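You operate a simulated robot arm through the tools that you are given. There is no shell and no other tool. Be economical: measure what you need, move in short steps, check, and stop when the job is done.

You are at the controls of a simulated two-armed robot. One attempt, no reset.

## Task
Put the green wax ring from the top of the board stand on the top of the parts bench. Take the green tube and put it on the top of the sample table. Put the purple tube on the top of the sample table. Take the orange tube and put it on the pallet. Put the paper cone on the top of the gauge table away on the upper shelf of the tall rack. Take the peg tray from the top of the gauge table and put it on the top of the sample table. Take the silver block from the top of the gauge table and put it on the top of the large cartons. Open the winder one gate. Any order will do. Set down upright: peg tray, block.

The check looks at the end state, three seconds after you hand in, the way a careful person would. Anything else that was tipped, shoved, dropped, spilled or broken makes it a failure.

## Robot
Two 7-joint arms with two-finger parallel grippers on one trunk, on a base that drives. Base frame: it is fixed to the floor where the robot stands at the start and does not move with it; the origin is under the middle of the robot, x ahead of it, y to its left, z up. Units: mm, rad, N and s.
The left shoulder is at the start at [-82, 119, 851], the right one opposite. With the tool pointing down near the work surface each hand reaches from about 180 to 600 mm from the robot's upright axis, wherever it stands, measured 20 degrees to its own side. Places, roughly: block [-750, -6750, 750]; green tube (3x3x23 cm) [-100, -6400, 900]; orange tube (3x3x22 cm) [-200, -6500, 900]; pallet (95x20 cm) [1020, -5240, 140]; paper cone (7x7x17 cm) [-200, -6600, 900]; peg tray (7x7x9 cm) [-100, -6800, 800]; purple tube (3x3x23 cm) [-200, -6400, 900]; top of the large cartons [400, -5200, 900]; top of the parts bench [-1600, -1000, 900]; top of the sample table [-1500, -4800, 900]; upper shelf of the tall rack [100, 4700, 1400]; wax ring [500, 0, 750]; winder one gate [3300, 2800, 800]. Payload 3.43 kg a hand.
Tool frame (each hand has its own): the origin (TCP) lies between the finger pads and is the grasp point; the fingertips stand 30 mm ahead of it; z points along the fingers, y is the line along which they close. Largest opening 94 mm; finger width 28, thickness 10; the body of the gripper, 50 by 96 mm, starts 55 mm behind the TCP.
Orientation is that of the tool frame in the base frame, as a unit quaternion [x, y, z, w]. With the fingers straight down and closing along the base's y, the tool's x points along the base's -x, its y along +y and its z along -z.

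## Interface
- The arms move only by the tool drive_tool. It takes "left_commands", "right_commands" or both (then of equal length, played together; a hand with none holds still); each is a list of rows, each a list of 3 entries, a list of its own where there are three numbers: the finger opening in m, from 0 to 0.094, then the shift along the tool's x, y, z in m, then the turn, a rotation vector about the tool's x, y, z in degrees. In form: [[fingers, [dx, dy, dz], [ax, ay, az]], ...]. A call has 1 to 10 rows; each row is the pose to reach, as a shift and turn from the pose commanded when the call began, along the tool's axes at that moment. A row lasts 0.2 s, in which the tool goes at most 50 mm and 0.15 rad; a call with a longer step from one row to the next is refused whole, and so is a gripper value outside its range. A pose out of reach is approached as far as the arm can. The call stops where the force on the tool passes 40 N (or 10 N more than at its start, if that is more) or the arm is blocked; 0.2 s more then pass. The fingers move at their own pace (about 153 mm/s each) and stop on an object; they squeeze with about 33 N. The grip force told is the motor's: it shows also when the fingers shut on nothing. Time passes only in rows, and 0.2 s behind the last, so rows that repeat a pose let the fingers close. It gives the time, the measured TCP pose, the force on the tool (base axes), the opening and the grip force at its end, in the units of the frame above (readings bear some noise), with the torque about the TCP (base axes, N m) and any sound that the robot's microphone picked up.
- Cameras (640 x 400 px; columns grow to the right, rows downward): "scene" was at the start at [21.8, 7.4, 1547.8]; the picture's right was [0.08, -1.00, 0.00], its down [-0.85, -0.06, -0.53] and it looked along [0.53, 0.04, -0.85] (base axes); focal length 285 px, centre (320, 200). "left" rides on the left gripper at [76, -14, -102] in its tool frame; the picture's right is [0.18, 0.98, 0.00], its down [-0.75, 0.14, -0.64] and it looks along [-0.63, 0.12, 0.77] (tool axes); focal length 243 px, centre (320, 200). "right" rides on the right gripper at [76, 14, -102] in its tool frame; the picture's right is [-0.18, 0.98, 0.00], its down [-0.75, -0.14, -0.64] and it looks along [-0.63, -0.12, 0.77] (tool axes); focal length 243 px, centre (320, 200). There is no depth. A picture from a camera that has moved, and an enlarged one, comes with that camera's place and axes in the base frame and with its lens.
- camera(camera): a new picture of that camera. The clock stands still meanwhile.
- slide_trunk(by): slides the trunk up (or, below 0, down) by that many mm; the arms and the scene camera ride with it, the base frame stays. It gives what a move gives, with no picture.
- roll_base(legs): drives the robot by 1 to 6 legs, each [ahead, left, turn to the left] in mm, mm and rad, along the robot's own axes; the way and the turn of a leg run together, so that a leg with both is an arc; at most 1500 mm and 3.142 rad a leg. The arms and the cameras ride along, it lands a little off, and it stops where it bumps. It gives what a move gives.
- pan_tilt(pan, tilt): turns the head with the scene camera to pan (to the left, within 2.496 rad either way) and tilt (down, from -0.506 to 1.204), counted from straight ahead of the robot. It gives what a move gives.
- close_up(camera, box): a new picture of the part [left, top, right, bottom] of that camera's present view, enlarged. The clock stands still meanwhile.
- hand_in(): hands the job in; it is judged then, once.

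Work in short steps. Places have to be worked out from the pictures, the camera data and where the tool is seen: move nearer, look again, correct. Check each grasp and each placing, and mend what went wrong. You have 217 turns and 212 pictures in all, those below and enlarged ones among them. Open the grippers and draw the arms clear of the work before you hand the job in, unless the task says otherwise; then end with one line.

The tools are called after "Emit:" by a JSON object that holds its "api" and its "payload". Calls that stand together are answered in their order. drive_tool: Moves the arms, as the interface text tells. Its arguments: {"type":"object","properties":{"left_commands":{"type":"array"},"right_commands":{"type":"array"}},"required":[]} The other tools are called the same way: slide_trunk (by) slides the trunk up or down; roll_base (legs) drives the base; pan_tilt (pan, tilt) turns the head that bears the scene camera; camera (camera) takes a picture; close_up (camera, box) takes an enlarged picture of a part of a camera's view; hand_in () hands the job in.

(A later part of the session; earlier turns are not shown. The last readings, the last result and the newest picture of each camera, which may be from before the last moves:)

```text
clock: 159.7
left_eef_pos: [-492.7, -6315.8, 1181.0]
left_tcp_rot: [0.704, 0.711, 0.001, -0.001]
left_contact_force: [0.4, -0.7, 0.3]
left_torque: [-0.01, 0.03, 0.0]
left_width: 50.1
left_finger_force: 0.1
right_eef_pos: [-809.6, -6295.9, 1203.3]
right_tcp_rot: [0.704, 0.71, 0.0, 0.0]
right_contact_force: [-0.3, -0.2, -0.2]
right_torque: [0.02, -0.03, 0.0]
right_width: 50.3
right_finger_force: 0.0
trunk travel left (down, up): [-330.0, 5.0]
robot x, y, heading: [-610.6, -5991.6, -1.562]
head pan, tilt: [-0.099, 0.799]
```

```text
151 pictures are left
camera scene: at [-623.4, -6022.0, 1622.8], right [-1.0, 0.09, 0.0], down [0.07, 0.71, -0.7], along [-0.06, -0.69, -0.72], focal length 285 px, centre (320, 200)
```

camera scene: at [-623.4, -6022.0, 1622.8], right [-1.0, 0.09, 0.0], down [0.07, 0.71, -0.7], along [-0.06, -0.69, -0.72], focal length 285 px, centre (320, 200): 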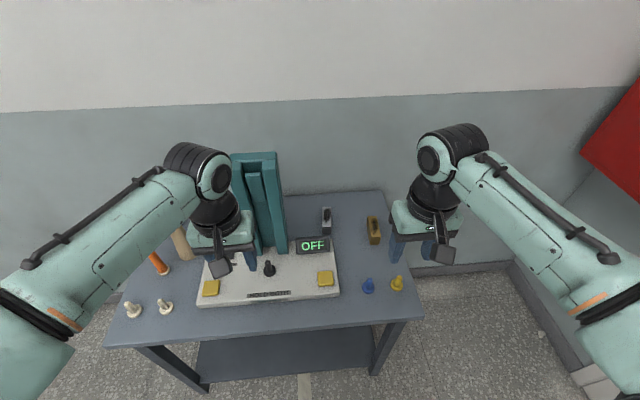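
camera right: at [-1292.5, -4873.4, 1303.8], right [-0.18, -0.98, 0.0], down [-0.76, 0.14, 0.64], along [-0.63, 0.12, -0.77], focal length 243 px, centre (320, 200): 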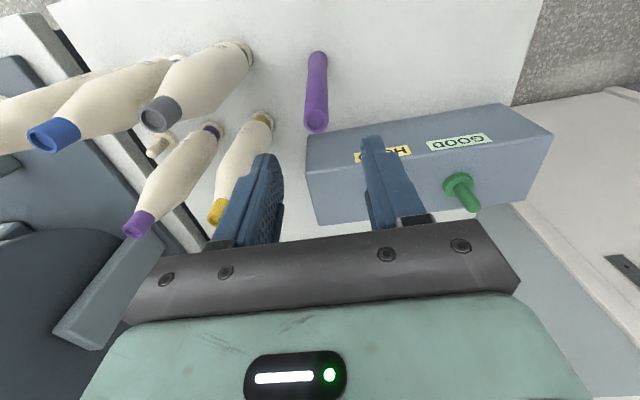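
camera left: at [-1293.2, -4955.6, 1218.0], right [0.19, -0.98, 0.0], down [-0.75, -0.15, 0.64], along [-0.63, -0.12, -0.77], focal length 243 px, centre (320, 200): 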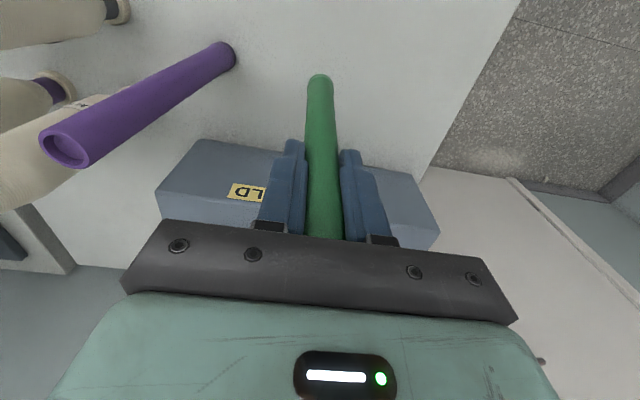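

Emit:
{"api": "close_up", "payload": {"camera": "scene", "box": [260, 180, 420, 310]}}

```text
3.08 times, centred on (340, 245) of scene
camera zoom: at [-623.4, -6022.0, 1622.8], right [-1.0, 0.09, 0.0], down [0.07, 0.71, -0.7], along [-0.06, -0.69, -0.72], focal length 876 px, centre (258, 62)
```

zoom: 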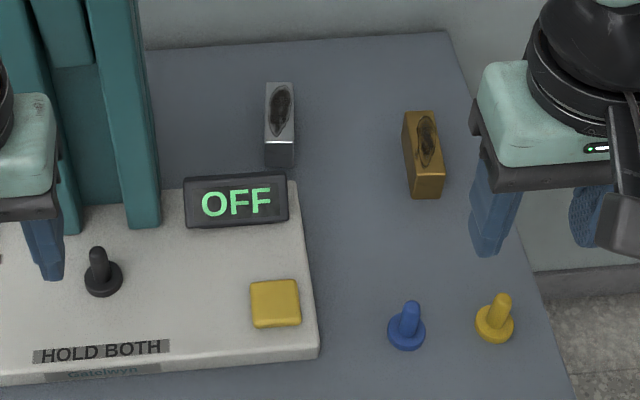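

Block: x≈-712, y -6762..-6670, z 765..819. First draw the left hand back, then move the base forward 190 mm.

Emit:
{"api": "drive_tool", "payload": {"left_commands": [[0.05, [0.04, 0.02, 0], [0, 0, 0]], [0.05, [0.08, 0.04, 0], [0, 0, 0]], [0.05, [0.12, 0.06, 0], [0, 0, 0]], [0.05, [0.14, 0.1, 0], [0, 0, 0]], [0.05, [0.14, 0.13, 0], [0, 0, 0]]]}}

Emit:
{"api": "roll_base", "payload": {"legs": [[100, 0, -0.008], [85, 0, 0]]}}

Emit:
{"api": "drive_tool", "payload": {"right_commands": [[0.06, [-0.03, 0.03, 0], [0, 0, 0]], [0.07, [-0.06, 0.06, 0], [0, 0, 0]], [0.07, [-0.09, 0.09, 0], [0, 0, 0]], [0.07, [-0.13, 0.09, 0], [0, 0, 0]], [0.07, [-0.16, 0.09, 0.03], [0, 0, 0]], [0.07, [-0.19, 0.09, 0.06], [0, 0, 0]], [0.07, [-0.19, 0.09, 0.1], [0, 0, 0]], [0.07, [-0.19, 0.09, 0.1], [0, 0, 0]]]}}

Emit:
{"api": "camera", "payload": {"camera": "right"}}

Emit:
{"api": "camera", "payload": {"camera": "scene"}}

```text
clock: 160.9
left_eef_pos: [-364.7, -6175.2, 1183.3]
left_tcp_rot: [0.703, 0.711, 0.001, -0.001]
left_contact_force: [-0.1, -1.0, -0.3]
left_torque: [-0.03, 0.02, -0.02]
left_width: 50.0
left_finger_force: 0.1
right_eef_pos: [-809.9, -6297.4, 1203.3]
right_tcp_rot: [0.704, 0.71, 0.0, 0.0]
right_contact_force: [0.0, 0.0, -0.7]
right_torque: [0.02, 0.0, -0.01]
right_width: 50.0
right_finger_force: 0.0
trunk travel left (down, up): [-330.0, 5.0]
robot x, y, heading: [-609.3, -5992.0, -1.565]
head pan, tilt: [-0.099, 0.799]
```

```text
clock: 162.0
left_eef_pos: [-365.7, -6260.6, 1182.8]
left_tcp_rot: [0.706, 0.708, 0.002, -0.002]
left_contact_force: [0.1, -0.5, 0.5]
left_torque: [0.03, -0.03, -0.01]
left_width: 50.2
left_finger_force: 0.1
right_eef_pos: [-810.5, -6379.1, 1203.4]
right_tcp_rot: [0.706, 0.709, 0.001, -0.001]
right_contact_force: [0.1, 0.3, 1.0]
right_torque: [-0.01, 0.03, 0.01]
right_width: 49.9
right_finger_force: 0.0
trunk travel left (down, up): [-330.0, 5.0]
robot x, y, heading: [-614.8, -6063.5, -1.57]
head pan, tilt: [-0.099, 0.799]
stopped in leg 1: the robot was blocked; the commanded pose is now the measured one
```

```text
clock: 163.8
left_eef_pos: [-365.5, -6256.1, 1183.2]
left_tcp_rot: [0.707, 0.707, 0.001, -0.001]
left_contact_force: [0.7, -0.1, 0.4]
left_torque: [0.01, 0.01, -0.01]
left_width: 49.9
left_finger_force: 0.1
right_eef_pos: [-718.8, -6565.8, 1103.1]
right_tcp_rot: [0.706, 0.708, 0.0, 0.0]
right_contact_force: [-0.3, 0.7, -0.3]
right_torque: [-0.02, 0.02, 0.03]
right_width: 69.8
right_finger_force: 0.1
trunk travel left (down, up): [-330.0, 5.0]
robot x, y, heading: [-611.8, -6067.6, -1.572]
head pan, tilt: [-0.099, 0.799]
```

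```text
149 pictures are left
camera right: at [-704.8, -6490.1, 1204.9], right [0.98, -0.18, 0.0], down [-0.14, -0.75, 0.64], along [-0.12, -0.63, -0.77], focal length 243 px, centre (320, 200)
```

right: 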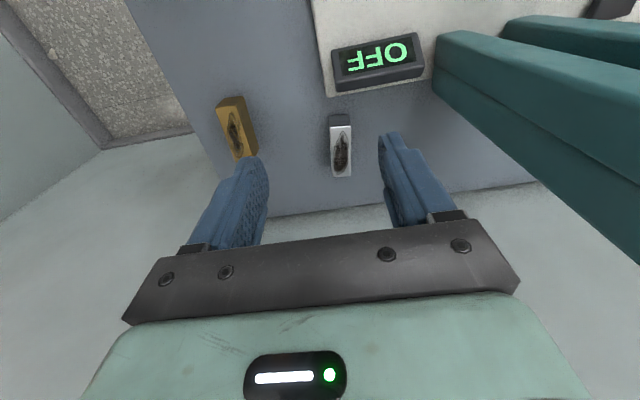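

```text
148 pictures are left
camera scene: at [-623.1, -6099.8, 1622.8], right [-0.99, 0.1, 0.0], down [0.07, 0.71, -0.7], along [-0.07, -0.69, -0.72], focal length 285 px, centre (320, 200)
```

scene: 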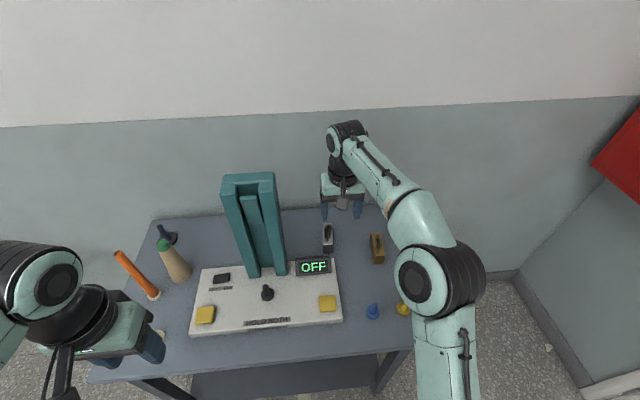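

The base stops about 335 mm from the table, so the block (y≈-6708) is ~640 mm off: I'll tilt the right tool 20° forward to gain reach. Try reaching over the block at height first.

Emit:
{"api": "drive_tool", "payload": {"right_commands": [[0.07, [-0.03, 0.011, 0], [0, -5, 0]], [0.07, [-0.06, 0.011, 0], [0, -10, 0]], [0.07, [-0.09, 0.011, 0.02], [0, -15, 0]], [0.07, [-0.12, 0.011, 0.05], [0, -20, 0]], [0.07, [-0.138, 0.011, 0.09], [0, -20, 0]], [0.07, [-0.138, 0.011, 0.13], [0, -20, 0]], [0.07, [-0.138, 0.011, 0.16], [0, -20, 0]], [0.07, [-0.138, 0.011, 0.16], [0, -20, 0]]]}}

Emit:
{"api": "camera", "payload": {"camera": "right"}}

Emit:
{"api": "camera", "payload": {"camera": "scene"}}

```text
clock: 165.6
left_eef_pos: [-367.3, -6255.5, 1182.5]
left_tcp_rot: [0.706, 0.708, 0.0, 0.0]
left_contact_force: [-0.2, 0.0, 0.4]
left_torque: [-0.01, -0.01, 0.0]
left_width: 50.0
left_finger_force: 0.1
right_eef_pos: [-711.4, -6701.7, 941.9]
right_tcp_rot: [0.696, 0.696, -0.123, 0.123]
right_contact_force: [-0.4, 0.0, -0.2]
right_torque: [-0.02, -0.01, 0.01]
right_width: 69.7
right_finger_force: 0.0
trunk travel left (down, up): [-330.0, 5.0]
robot x, y, heading: [-611.5, -6069.2, -1.574]
head pan, tilt: [-0.099, 0.799]
```

```text
147 pictures are left
camera right: at [-696.6, -6595.2, 1012.1], right [0.98, -0.17, 0.06], down [-0.14, -0.49, 0.86], along [-0.12, -0.86, -0.5], focal length 243 px, centre (320, 200)
```

right: 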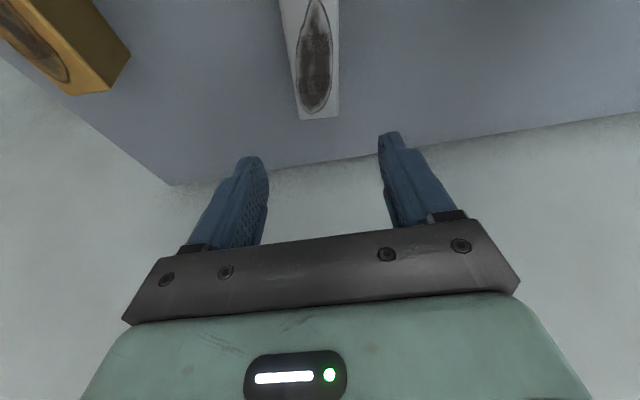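

```text
146 pictures are left
camera scene: at [-623.5, -6099.7, 1622.8], right [-0.99, 0.1, 0.0], down [0.07, 0.71, -0.7], along [-0.07, -0.69, -0.72], focal length 285 px, centre (320, 200)
```

scene: 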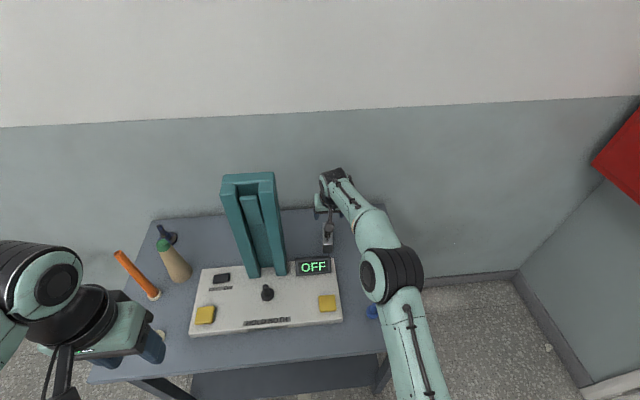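

Reach works. I descend vertically 95 mm along the tilted axes and look.

Emit:
{"api": "drive_tool", "payload": {"right_commands": [[0.07, [0.01, 0, 0.03], [0, 0, 0]], [0.07, [0.019, 0, 0.062], [0, 0, 0]], [0.07, [0.027, 0, 0.092], [0, 0, 0]], [0.07, [0.027, 0, 0.092], [0, 0, 0]]]}}

Emit:
{"api": "camera", "payload": {"camera": "right"}}

Emit:
{"api": "close_up", "payload": {"camera": "scene", "box": [270, 150, 450, 330]}}

```text
clock: 166.6
left_eef_pos: [-366.4, -6255.9, 1182.2]
left_tcp_rot: [0.706, 0.708, 0.0, -0.001]
left_contact_force: [-0.2, 0.1, 0.7]
left_torque: [-0.02, -0.01, -0.03]
left_width: 50.1
left_finger_force: 0.0
right_eef_pos: [-709.2, -6709.5, 847.1]
right_tcp_rot: [0.696, 0.697, -0.122, 0.122]
right_contact_force: [0.4, 0.0, 0.6]
right_torque: [0.01, -0.01, 0.01]
right_width: 70.2
right_finger_force: 0.1
trunk travel left (down, up): [-330.0, 5.0]
robot x, y, heading: [-610.2, -6063.8, -1.574]
head pan, tilt: [-0.099, 0.799]
```

```text
145 pictures are left
camera right: at [-695.0, -6603.0, 917.9], right [0.98, -0.17, 0.06], down [-0.14, -0.49, 0.86], along [-0.12, -0.86, -0.5], focal length 243 px, centre (320, 200)
```

right: 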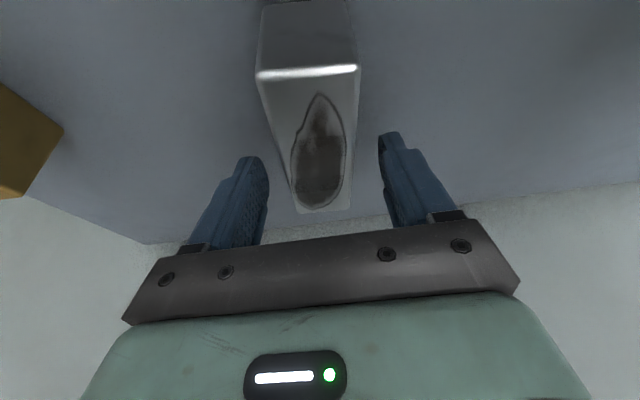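

```text
2.22 times, centred on (360, 240) of scene
camera zoom: at [-623.5, -6099.6, 1622.8], right [-0.99, 0.1, 0.0], down [0.07, 0.71, -0.7], along [-0.07, -0.69, -0.72], focal length 632 px, centre (231, 111)
```

zoom: 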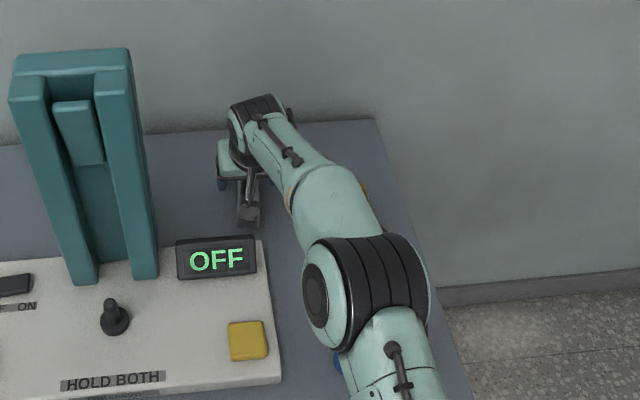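

Block is centred between the fingers; elbow stays well above the pegs. I descend the last 43 mm and close.

Emit:
{"api": "drive_tool", "payload": {"right_commands": [[0.07, [0.005, 0, 0.014], [0, 0, 0]], [0.07, [0.01, 0, 0.028], [0, 0, 0]], [0.07, [0.0145, 0, 0.04], [0, 0, 0]], [0.07, [0.0145, 0, 0.04], [0, 0, 0]], [0.02, [0.0145, 0, 0.04], [0, 0, 0]], [0.02, [0.0145, 0, 0.04], [0, 0, 0]], [0.02, [0.0145, 0, 0.04], [0, 0, 0]]]}}

Emit:
{"api": "camera", "payload": {"camera": "right"}}

```text
clock: 167.2
left_eef_pos: [-365.9, -6251.6, 1182.2]
left_tcp_rot: [0.707, 0.707, 0.0, 0.0]
left_contact_force: [-0.1, -0.1, 0.8]
left_torque: [0.0, 0.0, 0.02]
left_width: 49.8
left_finger_force: 0.0
right_eef_pos: [-709.4, -6709.3, 832.9]
right_tcp_rot: [0.695, 0.696, -0.126, 0.127]
right_contact_force: [0.3, 20.4, 19.8]
right_torque: [0.74, 0.78, -0.69]
right_width: 70.1
right_finger_force: 0.1
trunk travel left (down, up): [-330.0, 5.0]
robot x, y, heading: [-610.6, -6065.6, -1.573]
head pan, tilt: [-0.099, 0.799]
stopped in row 2 (right hand): the force on the tool passed its limit at 48 N (the readings are from after the stop); the commanded pose is now the measured one
```

```text
143 pictures are left
camera right: at [-695.0, -6601.3, 901.8], right [0.98, -0.17, 0.07], down [-0.14, -0.48, 0.87], along [-0.12, -0.86, -0.5], focal length 243 px, centre (320, 200)
```

right: 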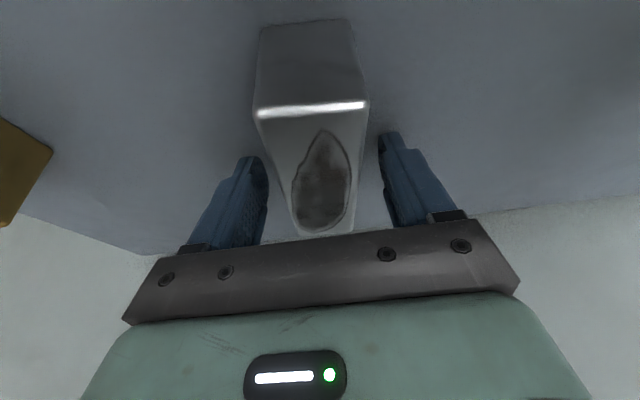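

The contact is the fingertip on the table (so its top is ≈z 797 and the block's top ≈842). I lift 3 mm and close here.

Emit:
{"api": "drive_tool", "payload": {"right_commands": [[0.07, [-0.001, 0, -0.003], [0, 0, 0]], [0.05, [-0.001, 0, -0.003], [0, 0, 0]], [0.02, [-0.001, 0, -0.003], [0, 0, 0]], [0.02, [-0.001, 0, -0.003], [0, 0, 0]], [0.02, [-0.001, 0, -0.003], [0, 0, 0]]]}}

Emit:
{"api": "camera", "payload": {"camera": "right"}}

```text
clock: 168.4
left_eef_pos: [-365.8, -6256.0, 1183.4]
left_tcp_rot: [0.707, 0.708, 0.0, 0.0]
left_contact_force: [0.6, 0.1, 0.1]
left_torque: [0.01, 0.0, -0.01]
left_width: 50.0
left_finger_force: 0.0
right_eef_pos: [-710.7, -6710.8, 833.4]
right_tcp_rot: [0.695, 0.696, -0.127, 0.127]
right_contact_force: [-2.6, -2.6, 6.9]
right_torque: [-0.46, 0.11, -0.07]
right_width: 38.1
right_finger_force: 32.7
trunk travel left (down, up): [-330.0, 5.0]
robot x, y, heading: [-610.4, -6064.1, -1.569]
head pan, tilt: [-0.099, 0.799]
```

```text
142 pictures are left
camera right: at [-695.7, -6603.9, 901.7], right [0.98, -0.17, 0.07], down [-0.14, -0.48, 0.87], along [-0.12, -0.86, -0.49], focal length 243 px, centre (320, 200)
```

right: 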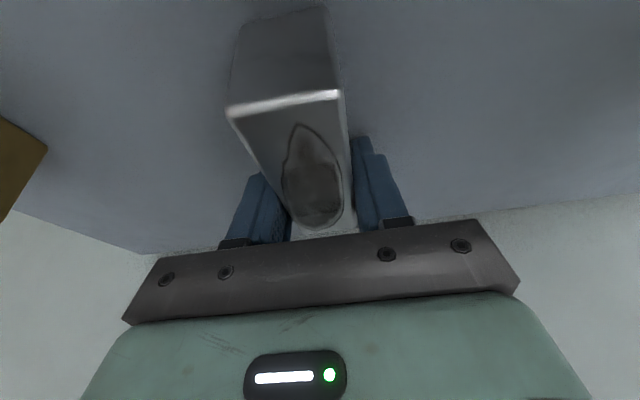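

Closed at 38 mm. I lift 40 mm and check for slip.

Emit:
{"api": "drive_tool", "payload": {"right_commands": [[0.01, [-0.004, 0, -0.01], [0, 0, 0]], [0.01, [-0.008, 0, -0.022], [0, 0, 0]], [0.01, [-0.014, 0, -0.038], [0, 0, 0]], [0.01, [-0.014, 0, -0.038], [0, 0, 0]], [0.01, [-0.014, 0, -0.038], [0, 0, 0]]]}}

Emit:
{"api": "camera", "payload": {"camera": "right"}}

```text
clock: 169.6
left_eef_pos: [-366.1, -6255.2, 1182.2]
left_tcp_rot: [0.706, 0.708, 0.001, -0.001]
left_contact_force: [0.1, 0.0, 0.3]
left_torque: [0.0, -0.01, -0.02]
left_width: 50.1
left_finger_force: 0.1
right_eef_pos: [-707.5, -6713.2, 874.5]
right_tcp_rot: [0.696, 0.696, -0.126, 0.126]
right_contact_force: [-0.4, 0.4, -3.8]
right_torque: [-0.1, -0.04, -0.01]
right_width: 38.5
right_finger_force: 33.1
trunk travel left (down, up): [-330.0, 5.0]
robot x, y, heading: [-612.2, -6068.8, -1.576]
head pan, tilt: [-0.099, 0.799]
```

```text
141 pictures are left
camera right: at [-694.4, -6605.8, 942.9], right [0.98, -0.17, 0.07], down [-0.14, -0.48, 0.87], along [-0.12, -0.86, -0.5], focal length 243 px, centre (320, 200)
```

right: 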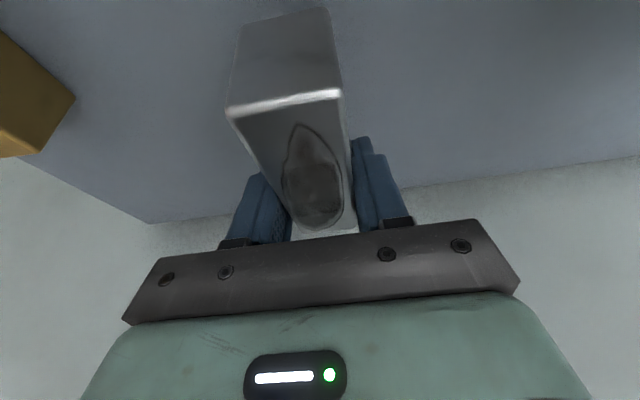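

Held firmly (≈4 N). I raise it and draw it back, keeping the tilt.

Emit:
{"api": "drive_tool", "payload": {"right_commands": [[0.01, [-0.014, 0, -0.038], [0, 0, 0]], [0.01, [-0.028, 0, -0.076], [0, 0, 0]], [0.01, [-0.042, 0, -0.114], [0, 0, 0]], [0.01, [-0.05, 0, -0.145], [0, 0, 0]], [0.01, [-0.02, 0, -0.175], [0, 0, 0]], [0.01, [0.02, 0, -0.195], [0, 0, 0]], [0.01, [0.055, -0.01, -0.215], [0, 0, 0]], [0.01, [0.09, -0.02, -0.23], [0, 0, 0]], [0.01, [0.13, -0.02, -0.245], [0, 0, 0]], [0.01, [0.17, -0.02, -0.26], [0, 0, 0]]]}}

Emit:
{"api": "camera", "payload": {"camera": "scene"}}

```text
clock: 171.8
left_eef_pos: [-365.9, -6255.2, 1181.8]
left_tcp_rot: [0.706, 0.708, 0.0, 0.0]
left_contact_force: [0.2, 0.0, 0.2]
left_torque: [-0.03, 0.0, 0.01]
left_width: 49.9
left_finger_force: 0.0
right_eef_pos: [-729.1, -6457.8, 1057.3]
right_tcp_rot: [0.695, 0.696, -0.125, 0.127]
right_contact_force: [0.0, -0.2, -4.1]
right_torque: [-0.1, 0.01, -0.02]
right_width: 38.5
right_finger_force: 33.1
trunk travel left (down, up): [-330.0, 5.0]
robot x, y, heading: [-613.3, -6063.5, -1.574]
head pan, tilt: [-0.099, 0.799]
```

```text
140 pictures are left
camera scene: at [-624.0, -6098.5, 1622.8], right [-0.99, 0.1, 0.0], down [0.07, 0.71, -0.7], along [-0.07, -0.69, -0.72], focal length 285 px, centre (320, 200)
```

scene: 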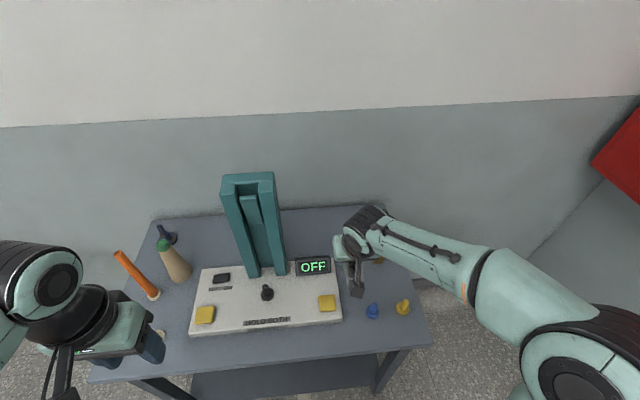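

Now to the cartons: back off, turn to face +x, and slide to y≈-5270.

Emit:
{"api": "roll_base", "payload": {"legs": [[-500, 0, 0], [0, 0, 1.574], [0, 280, 0], [250, 0, 0]]}}

Emit:
{"api": "pan_tilt", "payload": {"pan": -0.1, "tilt": 0.8}}

Emit:
{"api": "camera", "payload": {"camera": "scene"}}

Emit:
{"api": "camera", "payload": {"camera": "right"}}

```text
clock: 182.7
left_eef_pos: [-174.1, -5038.0, 1182.6]
left_tcp_rot: [-0.003, 1.0, 0.0, -0.002]
left_contact_force: [0.7, 0.0, 0.3]
left_torque: [-0.02, 0.02, 0.0]
left_width: 49.8
left_finger_force: 0.1
right_eef_pos: [33.8, -5398.9, 1056.8]
right_tcp_rot: [-0.002, 0.984, 0.001, 0.177]
right_contact_force: [0.2, 0.1, -4.6]
right_torque: [0.06, -0.08, 0.02]
right_width: 38.3
right_finger_force: 32.6
trunk travel left (down, up): [-330.0, 5.0]
robot x, y, heading: [-361.9, -5283.9, 0.004]
head pan, tilt: [-0.099, 0.799]
```

```text
clock: 183.3
left_eef_pos: [-172.0, -5036.7, 1182.5]
left_tcp_rot: [-0.002, 1.0, 0.0, -0.002]
left_contact_force: [0.4, 0.0, 0.0]
left_torque: [0.0, 0.02, -0.01]
left_width: 50.0
left_finger_force: 0.1
right_eef_pos: [34.0, -5398.3, 1055.3]
right_tcp_rot: [-0.003, 0.984, 0.001, 0.179]
right_contact_force: [-1.0, 0.1, -4.1]
right_torque: [-0.01, -0.05, 0.03]
right_width: 38.3
right_finger_force: 32.4
trunk travel left (down, up): [-330.0, 5.0]
robot x, y, heading: [-364.4, -5281.8, 0.0]
head pan, tilt: [-0.099, 0.799]
```

```text
139 pictures are left
camera scene: at [-328.6, -5290.3, 1622.8], right [-0.1, -1.0, 0.0], down [-0.71, 0.07, -0.7], along [0.69, -0.07, -0.72], focal length 285 px, centre (320, 200)
```

scene: 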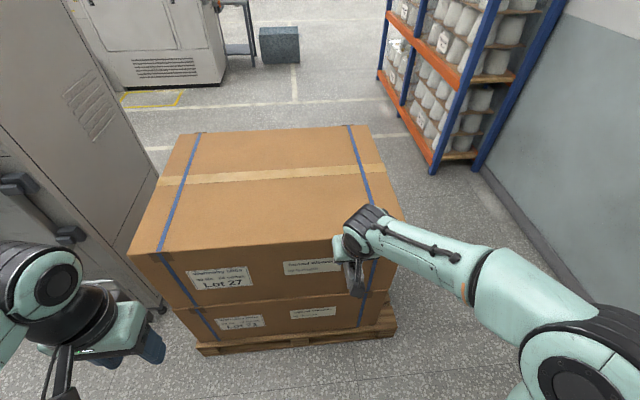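

```text
138 pictures are left
camera right: at [-73.8, -5386.6, 1125.6], right [0.17, 0.98, 0.06], down [0.48, -0.14, 0.86], along [0.86, -0.11, -0.5], focal length 243 px, centre (320, 200)
```

right: 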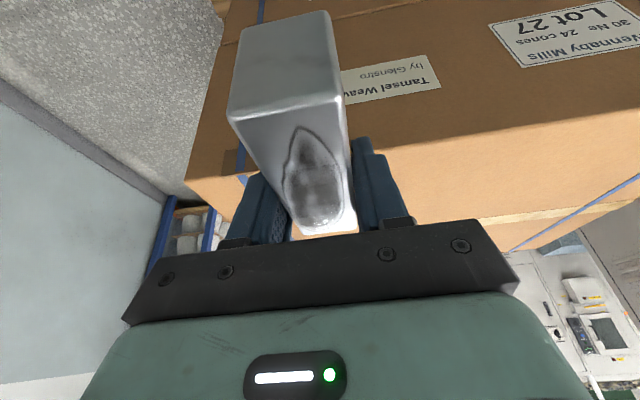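

Carton top is clear; I avoid the strap (y≈-5465). Go ahead 110 mm, extend the block over the top, then lower.

Emit:
{"api": "roll_base", "payload": {"legs": [[110, 0, 0]]}}

Emit:
{"api": "drive_tool", "payload": {"right_commands": [[0.01, [-0.038, 0, 0.0137], [0, 0, 0]], [0.01, [-0.075, 0, 0.0274], [0, 0, 0]], [0.01, [-0.113, 0, 0.041], [0, 0, 0]], [0.01, [-0.15, 0, 0.0548], [0, 0, 0]], [0.01, [-0.15, 0, 0.0548], [0, 0, 0]]]}}

Emit:
{"api": "camera", "payload": {"camera": "right"}}

Emit:
{"api": "camera", "payload": {"camera": "scene"}}

```text
clock: 184.5
left_eef_pos: [-67.1, -5038.1, 1181.9]
left_tcp_rot: [-0.001, 1.0, 0.0, -0.001]
left_contact_force: [-0.3, 0.6, -0.9]
left_torque: [0.01, -0.02, 0.0]
left_width: 49.7
left_finger_force: 0.0
right_eef_pos: [140.3, -5400.2, 1056.8]
right_tcp_rot: [-0.002, 0.984, 0.001, 0.178]
right_contact_force: [-0.2, 0.7, -3.8]
right_torque: [-0.03, -0.1, 0.02]
right_width: 38.5
right_finger_force: 33.3
trunk travel left (down, up): [-330.0, 5.0]
robot x, y, heading: [-257.3, -5281.8, -0.005]
head pan, tilt: [-0.099, 0.799]
```

```text
clock: 185.7
left_eef_pos: [-65.5, -5037.9, 1182.2]
left_tcp_rot: [-0.001, 1.0, 0.0, 0.0]
left_contact_force: [0.6, 0.0, -0.7]
left_torque: [0.01, -0.04, 0.02]
left_width: 50.0
left_finger_force: 0.1
right_eef_pos: [299.2, -5401.5, 1058.5]
right_tcp_rot: [-0.003, 0.984, 0.003, 0.178]
right_contact_force: [0.1, 0.2, -4.2]
right_torque: [0.01, -0.05, -0.03]
right_width: 38.3
right_finger_force: 33.1
trunk travel left (down, up): [-330.0, 5.0]
robot x, y, heading: [-256.2, -5282.8, 0.002]
head pan, tilt: [-0.099, 0.799]
```

```text
137 pictures are left
camera right: at [192.2, -5387.7, 1127.1], right [0.17, 0.98, 0.07], down [0.48, -0.14, 0.86], along [0.86, -0.11, -0.5], focal length 243 px, centre (320, 200)
```

right: 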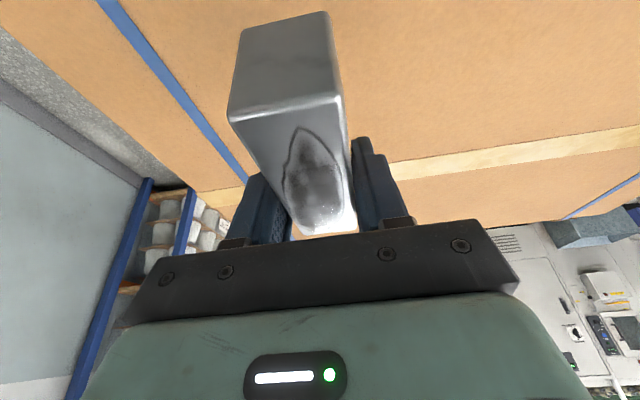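

```text
136 pictures are left
camera scene: at [-222.0, -5290.4, 1622.8], right [-0.1, -0.99, 0.0], down [-0.71, 0.07, -0.7], along [0.69, -0.07, -0.72], focal length 285 px, centre (320, 200)
```

scene: 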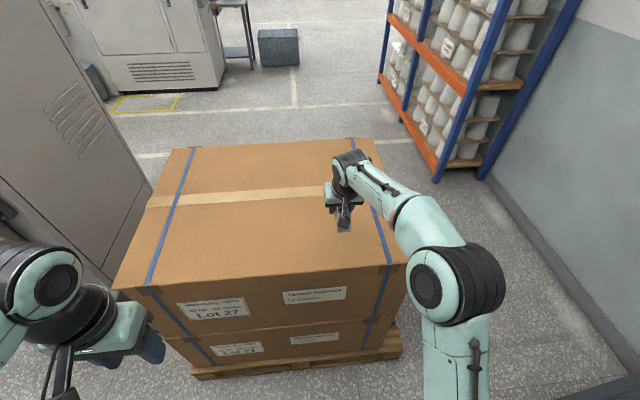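

I shift 25 mm away from the strap and lower 75 mm.

Emit:
{"api": "drive_tool", "payload": {"right_commands": [[0.01, [0.0085, 0.012, 0.023], [0, 0, 0]], [0.01, [0.0175, 0.025, 0.047], [0, 0, 0]], [0.01, [0.026, 0.025, 0.07], [0, 0, 0]], [0.01, [0.026, 0.025, 0.07], [0, 0, 0]]]}}

Emit:
{"api": "camera", "payload": {"camera": "right"}}

Emit:
{"api": "close_up", "payload": {"camera": "scene", "box": [280, 130, 440, 270]}}

```text
clock: 186.7
left_eef_pos: [-65.2, -5035.9, 1182.0]
left_tcp_rot: [-0.002, 1.0, 0.0, -0.001]
left_contact_force: [-0.4, 0.3, 0.8]
left_torque: [-0.04, 0.01, -0.01]
left_width: 49.8
left_finger_force: 0.0
right_eef_pos: [300.8, -5374.8, 982.6]
right_tcp_rot: [-0.001, 0.984, 0.0, 0.178]
right_contact_force: [-0.5, -0.2, -4.3]
right_torque: [-0.01, -0.07, -0.03]
right_width: 38.4
right_finger_force: 33.2
trunk travel left (down, up): [-330.0, 5.0]
robot x, y, heading: [-255.1, -5284.3, 0.006]
head pan, tilt: [-0.099, 0.799]
```

```text
135 pictures are left
camera right: at [193.7, -5361.6, 1052.1], right [0.17, 0.98, 0.07], down [0.48, -0.14, 0.87], along [0.86, -0.12, -0.5], focal length 243 px, centre (320, 200)
```

right: 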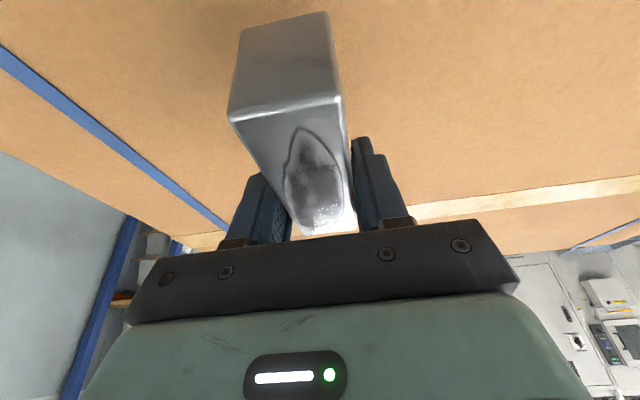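

```text
2.86 times, centred on (360, 200) of scene
camera zoom: at [-221.3, -5290.1, 1622.8], right [-0.1, -0.99, 0.0], down [-0.71, 0.07, -0.7], along [0.69, -0.07, -0.72], focal length 813 px, centre (206, 200)
```

zoom: 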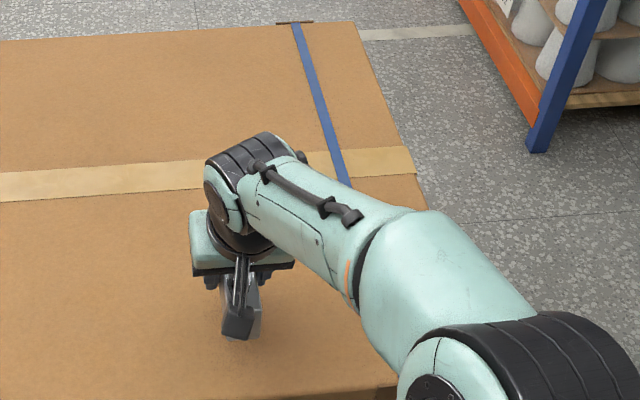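

I lower in fine steps to contact.

Emit:
{"api": "drive_tool", "payload": {"right_commands": [[0.01, [0.003, 0, 0.008], [0, 0, 0]], [0.01, [0.006, 0, 0.016], [0, 0, 0]], [0.01, [0.008, 0, 0.022], [0, 0, 0]], [0.01, [0.0105, 0, 0.028], [0, 0, 0]], [0.01, [0.0125, 0, 0.033], [0, 0, 0]], [0.01, [0.014, 0, 0.038], [0, 0, 0]], [0.01, [0.016, 0, 0.043], [0, 0, 0]]]}}

Emit:
{"api": "camera", "payload": {"camera": "right"}}

```text
clock: 188.3
left_eef_pos: [-65.6, -5036.5, 1182.5]
left_tcp_rot: [-0.001, 1.0, 0.0, -0.002]
left_contact_force: [1.6, 1.0, 0.4]
left_torque: [-0.01, -0.02, 0.02]
left_width: 50.1
left_finger_force: 0.2
right_eef_pos: [300.3, -5375.8, 938.6]
right_tcp_rot: [-0.001, 0.984, 0.001, 0.179]
right_contact_force: [-0.3, -0.1, 0.9]
right_torque: [-0.06, -0.03, -0.02]
right_width: 38.3
right_finger_force: 32.8
trunk travel left (down, up): [-330.0, 5.0]
robot x, y, heading: [-252.9, -5285.5, 0.002]
head pan, tilt: [-0.099, 0.799]
```

```text
133 pictures are left
camera right: at [193.1, -5361.9, 1006.7], right [0.17, 0.98, 0.07], down [0.48, -0.14, 0.87], along [0.86, -0.11, -0.49], focal length 243 px, centre (320, 200)
```

right: 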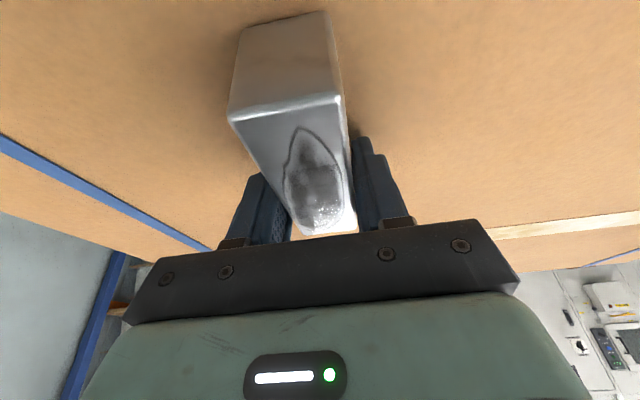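

Force just turned (block's weight is being taken). I press 3 mm more.

Emit:
{"api": "drive_tool", "payload": {"right_commands": [[0.01, [0.0007, 0, 0.002], [0, 0, 0]], [0.01, [0.001, 0, 0.003], [0, 0, 0]], [0.01, [0.001, 0, 0.003], [0, 0, 0]]]}}

```text
clock: 189.1
left_eef_pos: [-67.0, -5038.1, 1183.5]
left_tcp_rot: [-0.002, 1.0, 0.0, 0.0]
left_contact_force: [0.1, -0.3, -0.3]
left_torque: [-0.02, 0.02, -0.02]
left_width: 50.2
left_finger_force: 0.0
right_eef_pos: [299.9, -5375.6, 937.7]
right_tcp_rot: [-0.002, 0.983, 0.002, 0.182]
right_contact_force: [-3.3, -2.8, 26.1]
right_torque: [-0.58, 1.08, -0.01]
right_width: 38.4
right_finger_force: 32.5
trunk travel left (down, up): [-330.0, 5.0]
robot x, y, heading: [-254.5, -5285.4, 0.002]
head pan, tilt: [-0.099, 0.799]
```

Firm contact. I open the fingers and draw off along the tool axis.

Emit:
{"api": "drive_tool", "payload": {"right_commands": [[0.04, [0, 0, -0.001], [0, 0, 0]], [0.05, [0, 0, -0.001], [0, 0, 0]], [0.07, [0, 0, -0.001], [0, 0, 0]], [0.07, [0, 0, -0.03], [0, 0, 0]], [0.07, [0, 0, -0.07], [0, 0, 0]], [0.07, [0, 0, -0.11], [0, 0, 0]], [0.07, [0, 0, -0.15], [0, 0, 0]], [0.07, [0.03, 0, -0.18], [0, 0, 0]]]}}

Emit:
{"api": "camera", "payload": {"camera": "right"}}

Emit:
{"api": "camera", "payload": {"camera": "scene"}}

```text
clock: 190.9
left_eef_pos: [-65.8, -5039.0, 1182.3]
left_tcp_rot: [-0.002, 1.0, 0.0, -0.001]
left_contact_force: [0.3, 0.3, 0.3]
left_torque: [-0.02, -0.02, -0.01]
left_width: 50.2
left_finger_force: 0.1
right_eef_pos: [206.4, -5374.6, 1094.3]
right_tcp_rot: [-0.002, 0.984, 0.0, 0.177]
right_contact_force: [-0.3, -0.3, -0.3]
right_torque: [-0.03, -0.04, 0.02]
right_width: 70.2
right_finger_force: 0.1
trunk travel left (down, up): [-330.0, 5.0]
robot x, y, heading: [-258.1, -5279.1, -0.004]
head pan, tilt: [-0.099, 0.799]
```

```text
132 pictures are left
camera right: at [99.1, -5362.1, 1163.2], right [0.17, 0.98, 0.06], down [0.48, -0.14, 0.87], along [0.86, -0.11, -0.5], focal length 243 px, centre (320, 200)
```

right: 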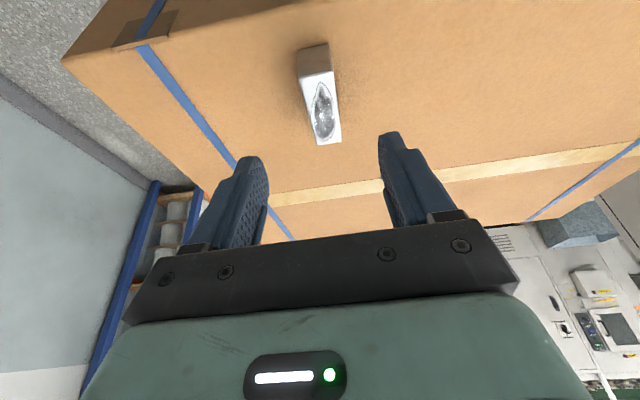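

```text
131 pictures are left
camera scene: at [-223.2, -5290.8, 1622.8], right [-0.1, -0.99, 0.0], down [-0.71, 0.07, -0.7], along [0.69, -0.07, -0.72], focal length 285 px, centre (320, 200)
```

scene: 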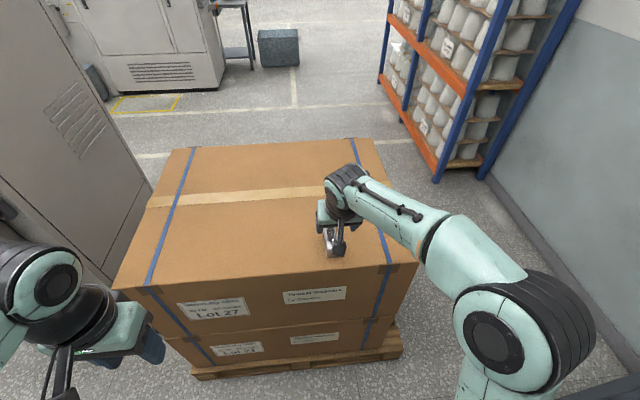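

The silver block sits upright on the carton. I straighten the right tool, back off and drive to the gauge table for the orange tube (left hand).

Emit:
{"api": "drive_tool", "payload": {"right_commands": [[0.07, [0.03, 0, -0.03], [0, 7, 0]], [0.07, [0.05, 0, -0.05], [0, 14, 0]], [0.07, [0.05, 0, -0.08], [0, 20.4, 0]], [0.07, [0.05, 0, -0.08], [0, 20.4, 0]]]}}

Emit:
{"api": "roll_base", "payload": {"legs": [[-350, 0, 0], [0, 0, -1.571], [700, 0, 0], [0, 330, 0]]}}

Emit:
{"api": "pan_tilt", "payload": {"pan": 0.1, "tilt": 0.8}}

Emit:
{"api": "camera", "payload": {"camera": "scene"}}

```text
clock: 191.9
left_eef_pos: [-65.5, -5038.5, 1182.8]
left_tcp_rot: [-0.002, 1.0, 0.0, 0.0]
left_contact_force: [0.2, -0.4, 0.5]
left_torque: [0.01, 0.01, 0.01]
left_width: 49.9
left_finger_force: 0.0
right_eef_pos: [135.6, -5374.0, 1149.8]
right_tcp_rot: [-0.003, 1.0, 0.001, -0.001]
right_contact_force: [1.1, -0.1, -0.9]
right_torque: [0.06, -0.02, 0.01]
right_width: 69.9
right_finger_force: 0.1
trunk travel left (down, up): [-330.0, 5.0]
robot x, y, heading: [-255.2, -5284.2, 0.002]
head pan, tilt: [-0.099, 0.799]
```

```text
clock: 204.5
left_eef_pos: [38.7, -6167.4, 1183.4]
left_tcp_rot: [0.692, 0.722, 0.001, -0.002]
left_contact_force: [0.3, -0.8, 0.4]
left_torque: [0.02, 0.01, -0.03]
left_width: 50.0
left_finger_force: 0.0
right_eef_pos: [-291.0, -6381.8, 1150.2]
right_tcp_rot: [0.692, 0.722, -0.001, 0.001]
right_contact_force: [0.5, -0.4, -0.7]
right_torque: [-0.03, -0.01, 0.01]
right_width: 69.8
right_finger_force: 0.1
trunk travel left (down, up): [-330.0, 5.0]
robot x, y, heading: [-218.2, -5989.5, -1.532]
head pan, tilt: [-0.099, 0.799]
```

```text
clock: 205.2
left_eef_pos: [38.9, -6166.4, 1181.8]
left_tcp_rot: [0.692, 0.721, 0.001, 0.0]
left_contact_force: [0.4, 0.2, 0.3]
left_torque: [0.0, -0.01, -0.02]
left_width: 49.9
left_finger_force: 0.2
right_eef_pos: [-289.6, -6381.3, 1149.7]
right_tcp_rot: [0.692, 0.722, -0.001, 0.001]
right_contact_force: [-0.6, -0.4, 0.3]
right_torque: [0.0, 0.0, 0.01]
right_width: 70.3
right_finger_force: 0.0
trunk travel left (down, up): [-330.0, 5.0]
robot x, y, heading: [-215.2, -5990.8, -1.532]
head pan, tilt: [0.099, 0.799]
```

```text
130 pictures are left
camera scene: at [-209.1, -6020.9, 1622.8], right [-0.99, -0.14, 0.0], down [-0.1, 0.71, -0.7], along [0.1, -0.69, -0.72], focal length 285 px, centre (320, 200)
```

scene: 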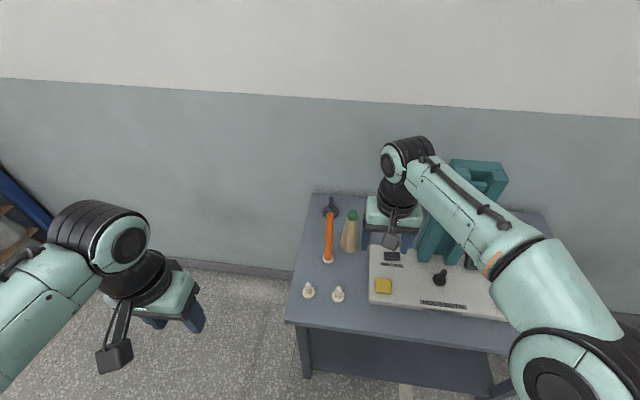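

Heading corrected, right hand retracted; shift right 55 mm and ahead 40 mm, then bring the left hand toward the orange tube.

Emit:
{"api": "drive_tool", "payload": {"right_commands": [[0.07, [0.04, 0, 0], [0, 0, 0]], [0.07, [0.08, 0, 0], [0, 0, 0]], [0.07, [0.12, -0.01, 0], [0, 0, 0]], [0.07, [0.15, -0.02, 0], [0, 0, 0]]]}}

Emit:
{"api": "roll_base", "payload": {"legs": [[0, 0, -0.039], [0, -55, 0], [40, 0, 0]]}}

Emit:
{"api": "drive_tool", "payload": {"left_commands": [[0.06, [-0.04, -0.02, 0], [0, 0, 0]], [0.06, [-0.08, -0.04, 0], [0, 0, 0]], [0.06, [-0.12, -0.06, 0], [0, 0, 0]], [0.06, [-0.16, -0.08, 0], [0, 0, 0]], [0.06, [-0.2, -0.1, 0], [0, 0, 0]], [0.06, [-0.24, -0.11, 0], [0, 0, 0]], [0.06, [-0.28, -0.11, 0], [0, 0, 0]], [0.06, [-0.28, -0.11, 0], [0, 0, 0]]]}}

Emit:
{"api": "camera", "payload": {"camera": "left"}}

Emit:
{"api": "camera", "payload": {"camera": "scene"}}

```text
clock: 206.2
left_eef_pos: [38.4, -6167.0, 1183.0]
left_tcp_rot: [0.692, 0.722, 0.001, -0.001]
left_contact_force: [-0.9, -0.3, -0.3]
left_torque: [0.02, 0.01, 0.0]
left_width: 49.9
left_finger_force: 0.0
right_eef_pos: [-313.1, -6231.0, 1152.3]
right_tcp_rot: [0.692, 0.722, -0.001, 0.002]
right_contact_force: [-0.2, 0.5, -0.3]
right_torque: [0.02, -0.01, -0.03]
right_width: 70.0
right_finger_force: 0.0
trunk travel left (down, up): [-330.0, 5.0]
robot x, y, heading: [-215.8, -5989.8, -1.531]
head pan, tilt: [0.099, 0.799]
```

```text
clock: 208.3
left_eef_pos: [-25.2, -6214.5, 1182.9]
left_tcp_rot: [0.706, 0.708, 0.0, -0.001]
left_contact_force: [0.1, -0.1, -0.1]
left_torque: [-0.01, 0.02, -0.02]
left_width: 50.2
left_finger_force: 0.0
right_eef_pos: [-377.6, -6265.9, 1151.1]
right_tcp_rot: [0.706, 0.708, -0.001, 0.001]
right_contact_force: [0.2, -0.3, 0.4]
right_torque: [-0.02, 0.03, 0.02]
right_width: 70.0
right_finger_force: 0.0
trunk travel left (down, up): [-330.0, 5.0]
robot x, y, heading: [-268.9, -6031.3, -1.566]
head pan, tilt: [0.099, 0.799]
```

```text
clock: 210.1
left_eef_pos: [-131.2, -6497.7, 1183.5]
left_tcp_rot: [0.706, 0.709, 0.0, 0.0]
left_contact_force: [-0.2, 0.3, 0.2]
left_torque: [-0.02, 0.01, 0.01]
left_width: 60.1
left_finger_force: 0.1
right_eef_pos: [-377.5, -6267.0, 1151.8]
right_tcp_rot: [0.706, 0.708, -0.002, 0.001]
right_contact_force: [0.4, 0.3, 0.2]
right_torque: [0.0, -0.02, -0.03]
right_width: 70.0
right_finger_force: 0.0
trunk travel left (down, up): [-330.0, 5.0]
robot x, y, heading: [-271.3, -6027.3, -1.571]
head pan, tilt: [0.099, 0.799]
```

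```text
129 pictures are left
camera left: at [-146.1, -6422.1, 1286.4], right [0.98, 0.19, 0.0], down [0.14, -0.75, 0.64], along [0.12, -0.63, -0.77], focal length 243 px, centre (320, 200)
```

left: 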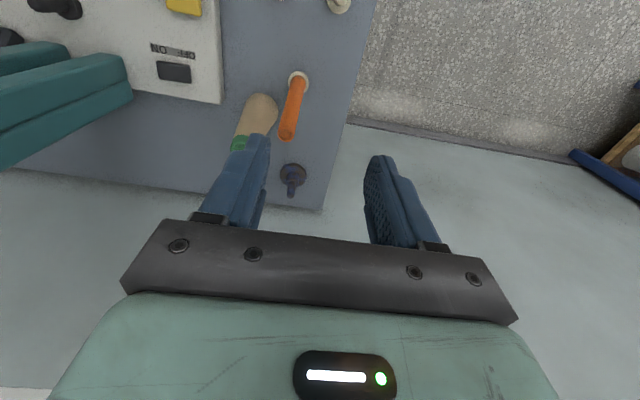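

```text
128 pictures are left
camera scene: at [-265.7, -6060.6, 1622.8], right [-1.0, -0.1, 0.0], down [-0.07, 0.71, -0.7], along [0.07, -0.69, -0.72], focal length 285 px, centre (320, 200)
```

scene: 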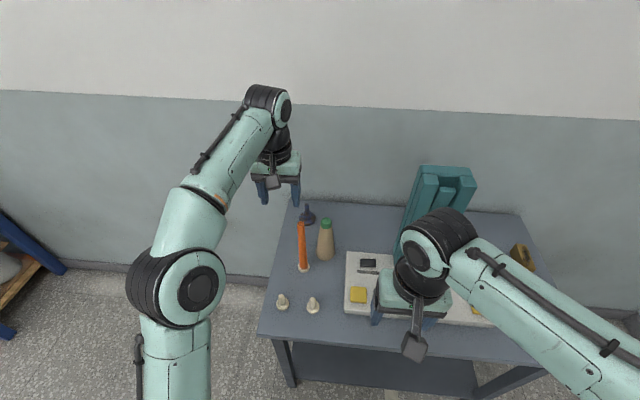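

Orange tube at (-161,-6547). I align and lower to just above it.

Emit:
{"api": "drive_tool", "payload": {"left_commands": [[0.06, [-0.025, -0.015, 0.02], [0, 0, 0]], [0.06, [-0.049, -0.03, 0.05], [0, 0, 0]], [0.06, [-0.049, -0.03, 0.09], [0, 0, 0]], [0.06, [-0.049, -0.03, 0.125], [0, 0, 0]], [0.06, [-0.049, -0.03, 0.125], [0, 0, 0]]]}}

Emit:
{"api": "camera", "payload": {"camera": "left"}}

```text
clock: 211.3
left_eef_pos: [-163.3, -6546.8, 1055.3]
left_tcp_rot: [0.706, 0.709, 0.001, 0.0]
left_contact_force: [0.2, 0.3, 0.5]
left_torque: [0.0, 0.03, 0.0]
left_width: 60.1
left_finger_force: 0.0
right_eef_pos: [-376.9, -6268.4, 1150.3]
right_tcp_rot: [0.706, 0.708, -0.001, 0.001]
right_contact_force: [0.1, -0.4, -0.3]
right_torque: [0.0, 0.01, 0.03]
right_width: 69.9
right_finger_force: 0.1
trunk travel left (down, up): [-330.0, 5.0]
robot x, y, heading: [-268.5, -6029.2, -1.567]
head pan, tilt: [0.099, 0.799]
```

```text
127 pictures are left
camera left: at [-177.5, -6471.0, 1158.6], right [0.98, 0.19, 0.0], down [0.14, -0.75, 0.64], along [0.12, -0.63, -0.77], focal length 243 px, centre (320, 200)
```

left: 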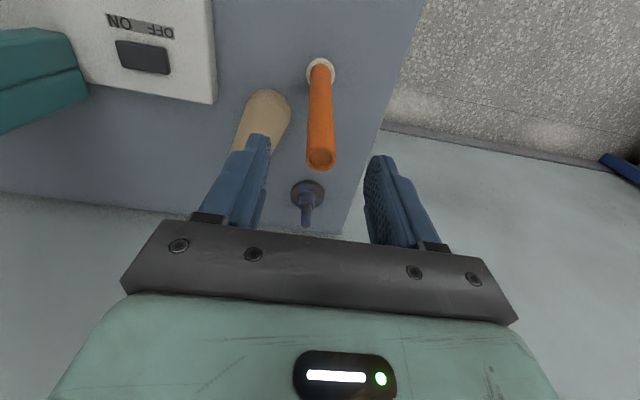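

Aligned. Lower 73 mm, close, lift off the peg.

Emit:
{"api": "drive_tool", "payload": {"left_commands": [[0.06, [0, 0, 0.03], [0, 0, 0]], [0.06, [0, 0, 0.055], [0, 0, 0]], [0.06, [0, 0, 0.073], [0, 0, 0]], [0.06, [0, 0, 0.073], [0, 0, 0]], [0.015, [0, 0, 0.073], [0, 0, 0]], [0.015, [0, 0, 0.073], [0, 0, 0]], [0.015, [0, 0, 0.073], [0, 0, 0]]]}}

Emit:
{"api": "drive_tool", "payload": {"left_commands": [[0.01, [0, 0, -0.03], [0, 0, 0]], [0.01, [0, 0, -0.07], [0, 0, 0]], [0.01, [0, 0, -0.11], [0, 0, 0]], [0.01, [0, 0, -0.15], [0, 0, 0]], [0.01, [0, 0, -0.19], [0, 0, 0]], [0.01, [0.04, 0.01, -0.2], [0, 0, 0]], [0.01, [0.08, 0.03, -0.2], [0, 0, 0]], [0.01, [0.12, 0.05, -0.2], [0, 0, 0]], [0.01, [0.16, 0.07, -0.2], [0, 0, 0]], [0.01, [0.2, 0.09, -0.2], [0, 0, 0]]]}}

Emit:
{"api": "camera", "payload": {"camera": "scene"}}

```text
clock: 212.9
left_eef_pos: [-161.6, -6547.8, 983.0]
left_tcp_rot: [0.706, 0.708, 0.0, 0.0]
left_contact_force: [-0.5, -0.1, 0.2]
left_torque: [0.0, -0.02, -0.01]
left_width: 19.8
left_finger_force: 33.3
right_eef_pos: [-377.3, -6268.7, 1150.6]
right_tcp_rot: [0.706, 0.708, -0.001, 0.0]
right_contact_force: [0.6, 0.0, 0.7]
right_torque: [-0.01, 0.0, -0.01]
right_width: 70.1
right_finger_force: 0.1
trunk travel left (down, up): [-330.0, 5.0]
robot x, y, heading: [-271.1, -6028.1, -1.57]
head pan, tilt: [0.099, 0.799]
```

```text
clock: 215.1
left_eef_pos: [-73.7, -6346.4, 1182.7]
left_tcp_rot: [0.705, 0.709, 0.0, -0.001]
left_contact_force: [0.1, 0.1, 0.1]
left_torque: [-0.02, -0.01, -0.01]
left_width: 20.1
left_finger_force: 33.1
left hand out of reach, approached as far as the arm can: row 5
right_eef_pos: [-376.6, -6266.9, 1151.6]
right_tcp_rot: [0.705, 0.709, -0.001, 0.001]
right_contact_force: [-0.4, 0.5, -0.1]
right_torque: [-0.01, 0.02, 0.01]
right_width: 70.0
right_finger_force: 0.1
trunk travel left (down, up): [-330.0, 5.0]
robot x, y, heading: [-271.5, -6028.9, -1.575]
head pan, tilt: [0.099, 0.799]
```

```text
126 pictures are left
camera scene: at [-265.3, -6060.3, 1622.8], right [-1.0, -0.1, 0.0], down [-0.07, 0.71, -0.7], along [0.07, -0.69, -0.72], focal length 285 px, centre (320, 200)
```

scene: 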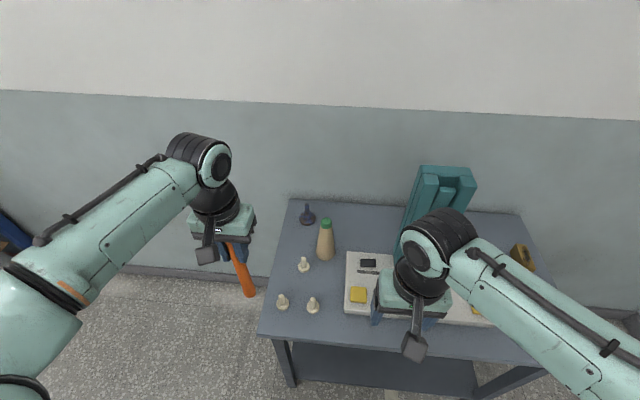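

Orange tube is free. I'll set it on the south end of the pallet strip, approaching from the south. First back off, turn to +x and travel east.

Emit:
{"api": "roll_base", "payload": {"legs": [[-150, 0, 0], [0, 0, 1.571], [0, -150, 0]]}}

Emit:
{"api": "pan_tilt", "payload": {"pan": 0.2, "tilt": 0.6}}

Emit:
{"api": "camera", "payload": {"camera": "scene"}}

```text
clock: 221.9
left_eef_pos: [46.8, -5816.8, 1182.4]
left_tcp_rot: [-0.02, 1.0, 0.0, -0.001]
left_contact_force: [0.6, 0.7, 0.1]
left_torque: [-0.01, 0.02, 0.01]
left_width: 20.1
left_finger_force: 33.0
right_eef_pos: [-20.8, -6122.0, 1150.5]
right_tcp_rot: [-0.02, 1.0, 0.0, 0.001]
right_contact_force: [0.4, 0.4, 0.8]
right_torque: [-0.01, -0.02, -0.03]
right_width: 69.9
right_finger_force: 0.1
trunk travel left (down, up): [-330.0, 5.0]
robot x, y, heading: [-265.0, -6020.5, 0.033]
head pan, tilt: [0.099, 0.799]
```

```text
clock: 222.6
left_eef_pos: [46.1, -5815.5, 1183.0]
left_tcp_rot: [-0.019, 1.0, 0.0, 0.0]
left_contact_force: [0.6, -0.2, 0.0]
left_torque: [0.0, 0.0, 0.0]
left_width: 20.1
left_finger_force: 32.6
right_eef_pos: [-21.5, -6121.3, 1152.0]
right_tcp_rot: [-0.019, 1.0, 0.001, 0.001]
right_contact_force: [-0.4, 0.4, 0.7]
right_torque: [-0.03, 0.01, 0.0]
right_width: 69.9
right_finger_force: 0.0
trunk travel left (down, up): [-330.0, 5.0]
robot x, y, heading: [-268.1, -6021.5, 0.033]
head pan, tilt: [0.201, 0.6]
```

```text
125 pictures are left
camera scene: at [-227.8, -6002.2, 1639.6], right [0.23, -0.97, 0.0], down [-0.55, -0.13, -0.82], along [0.8, 0.19, -0.57], focal length 285 px, centre (320, 200)
```

scene: 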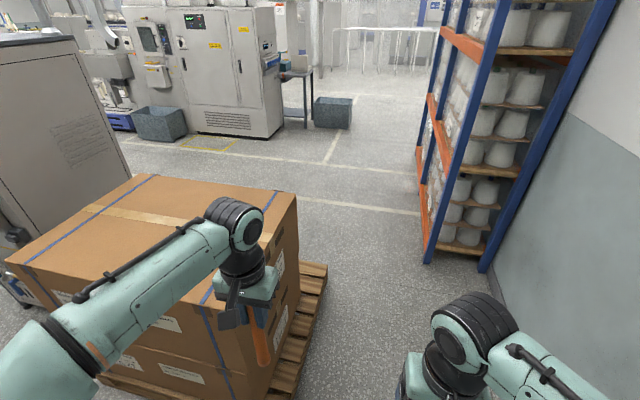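

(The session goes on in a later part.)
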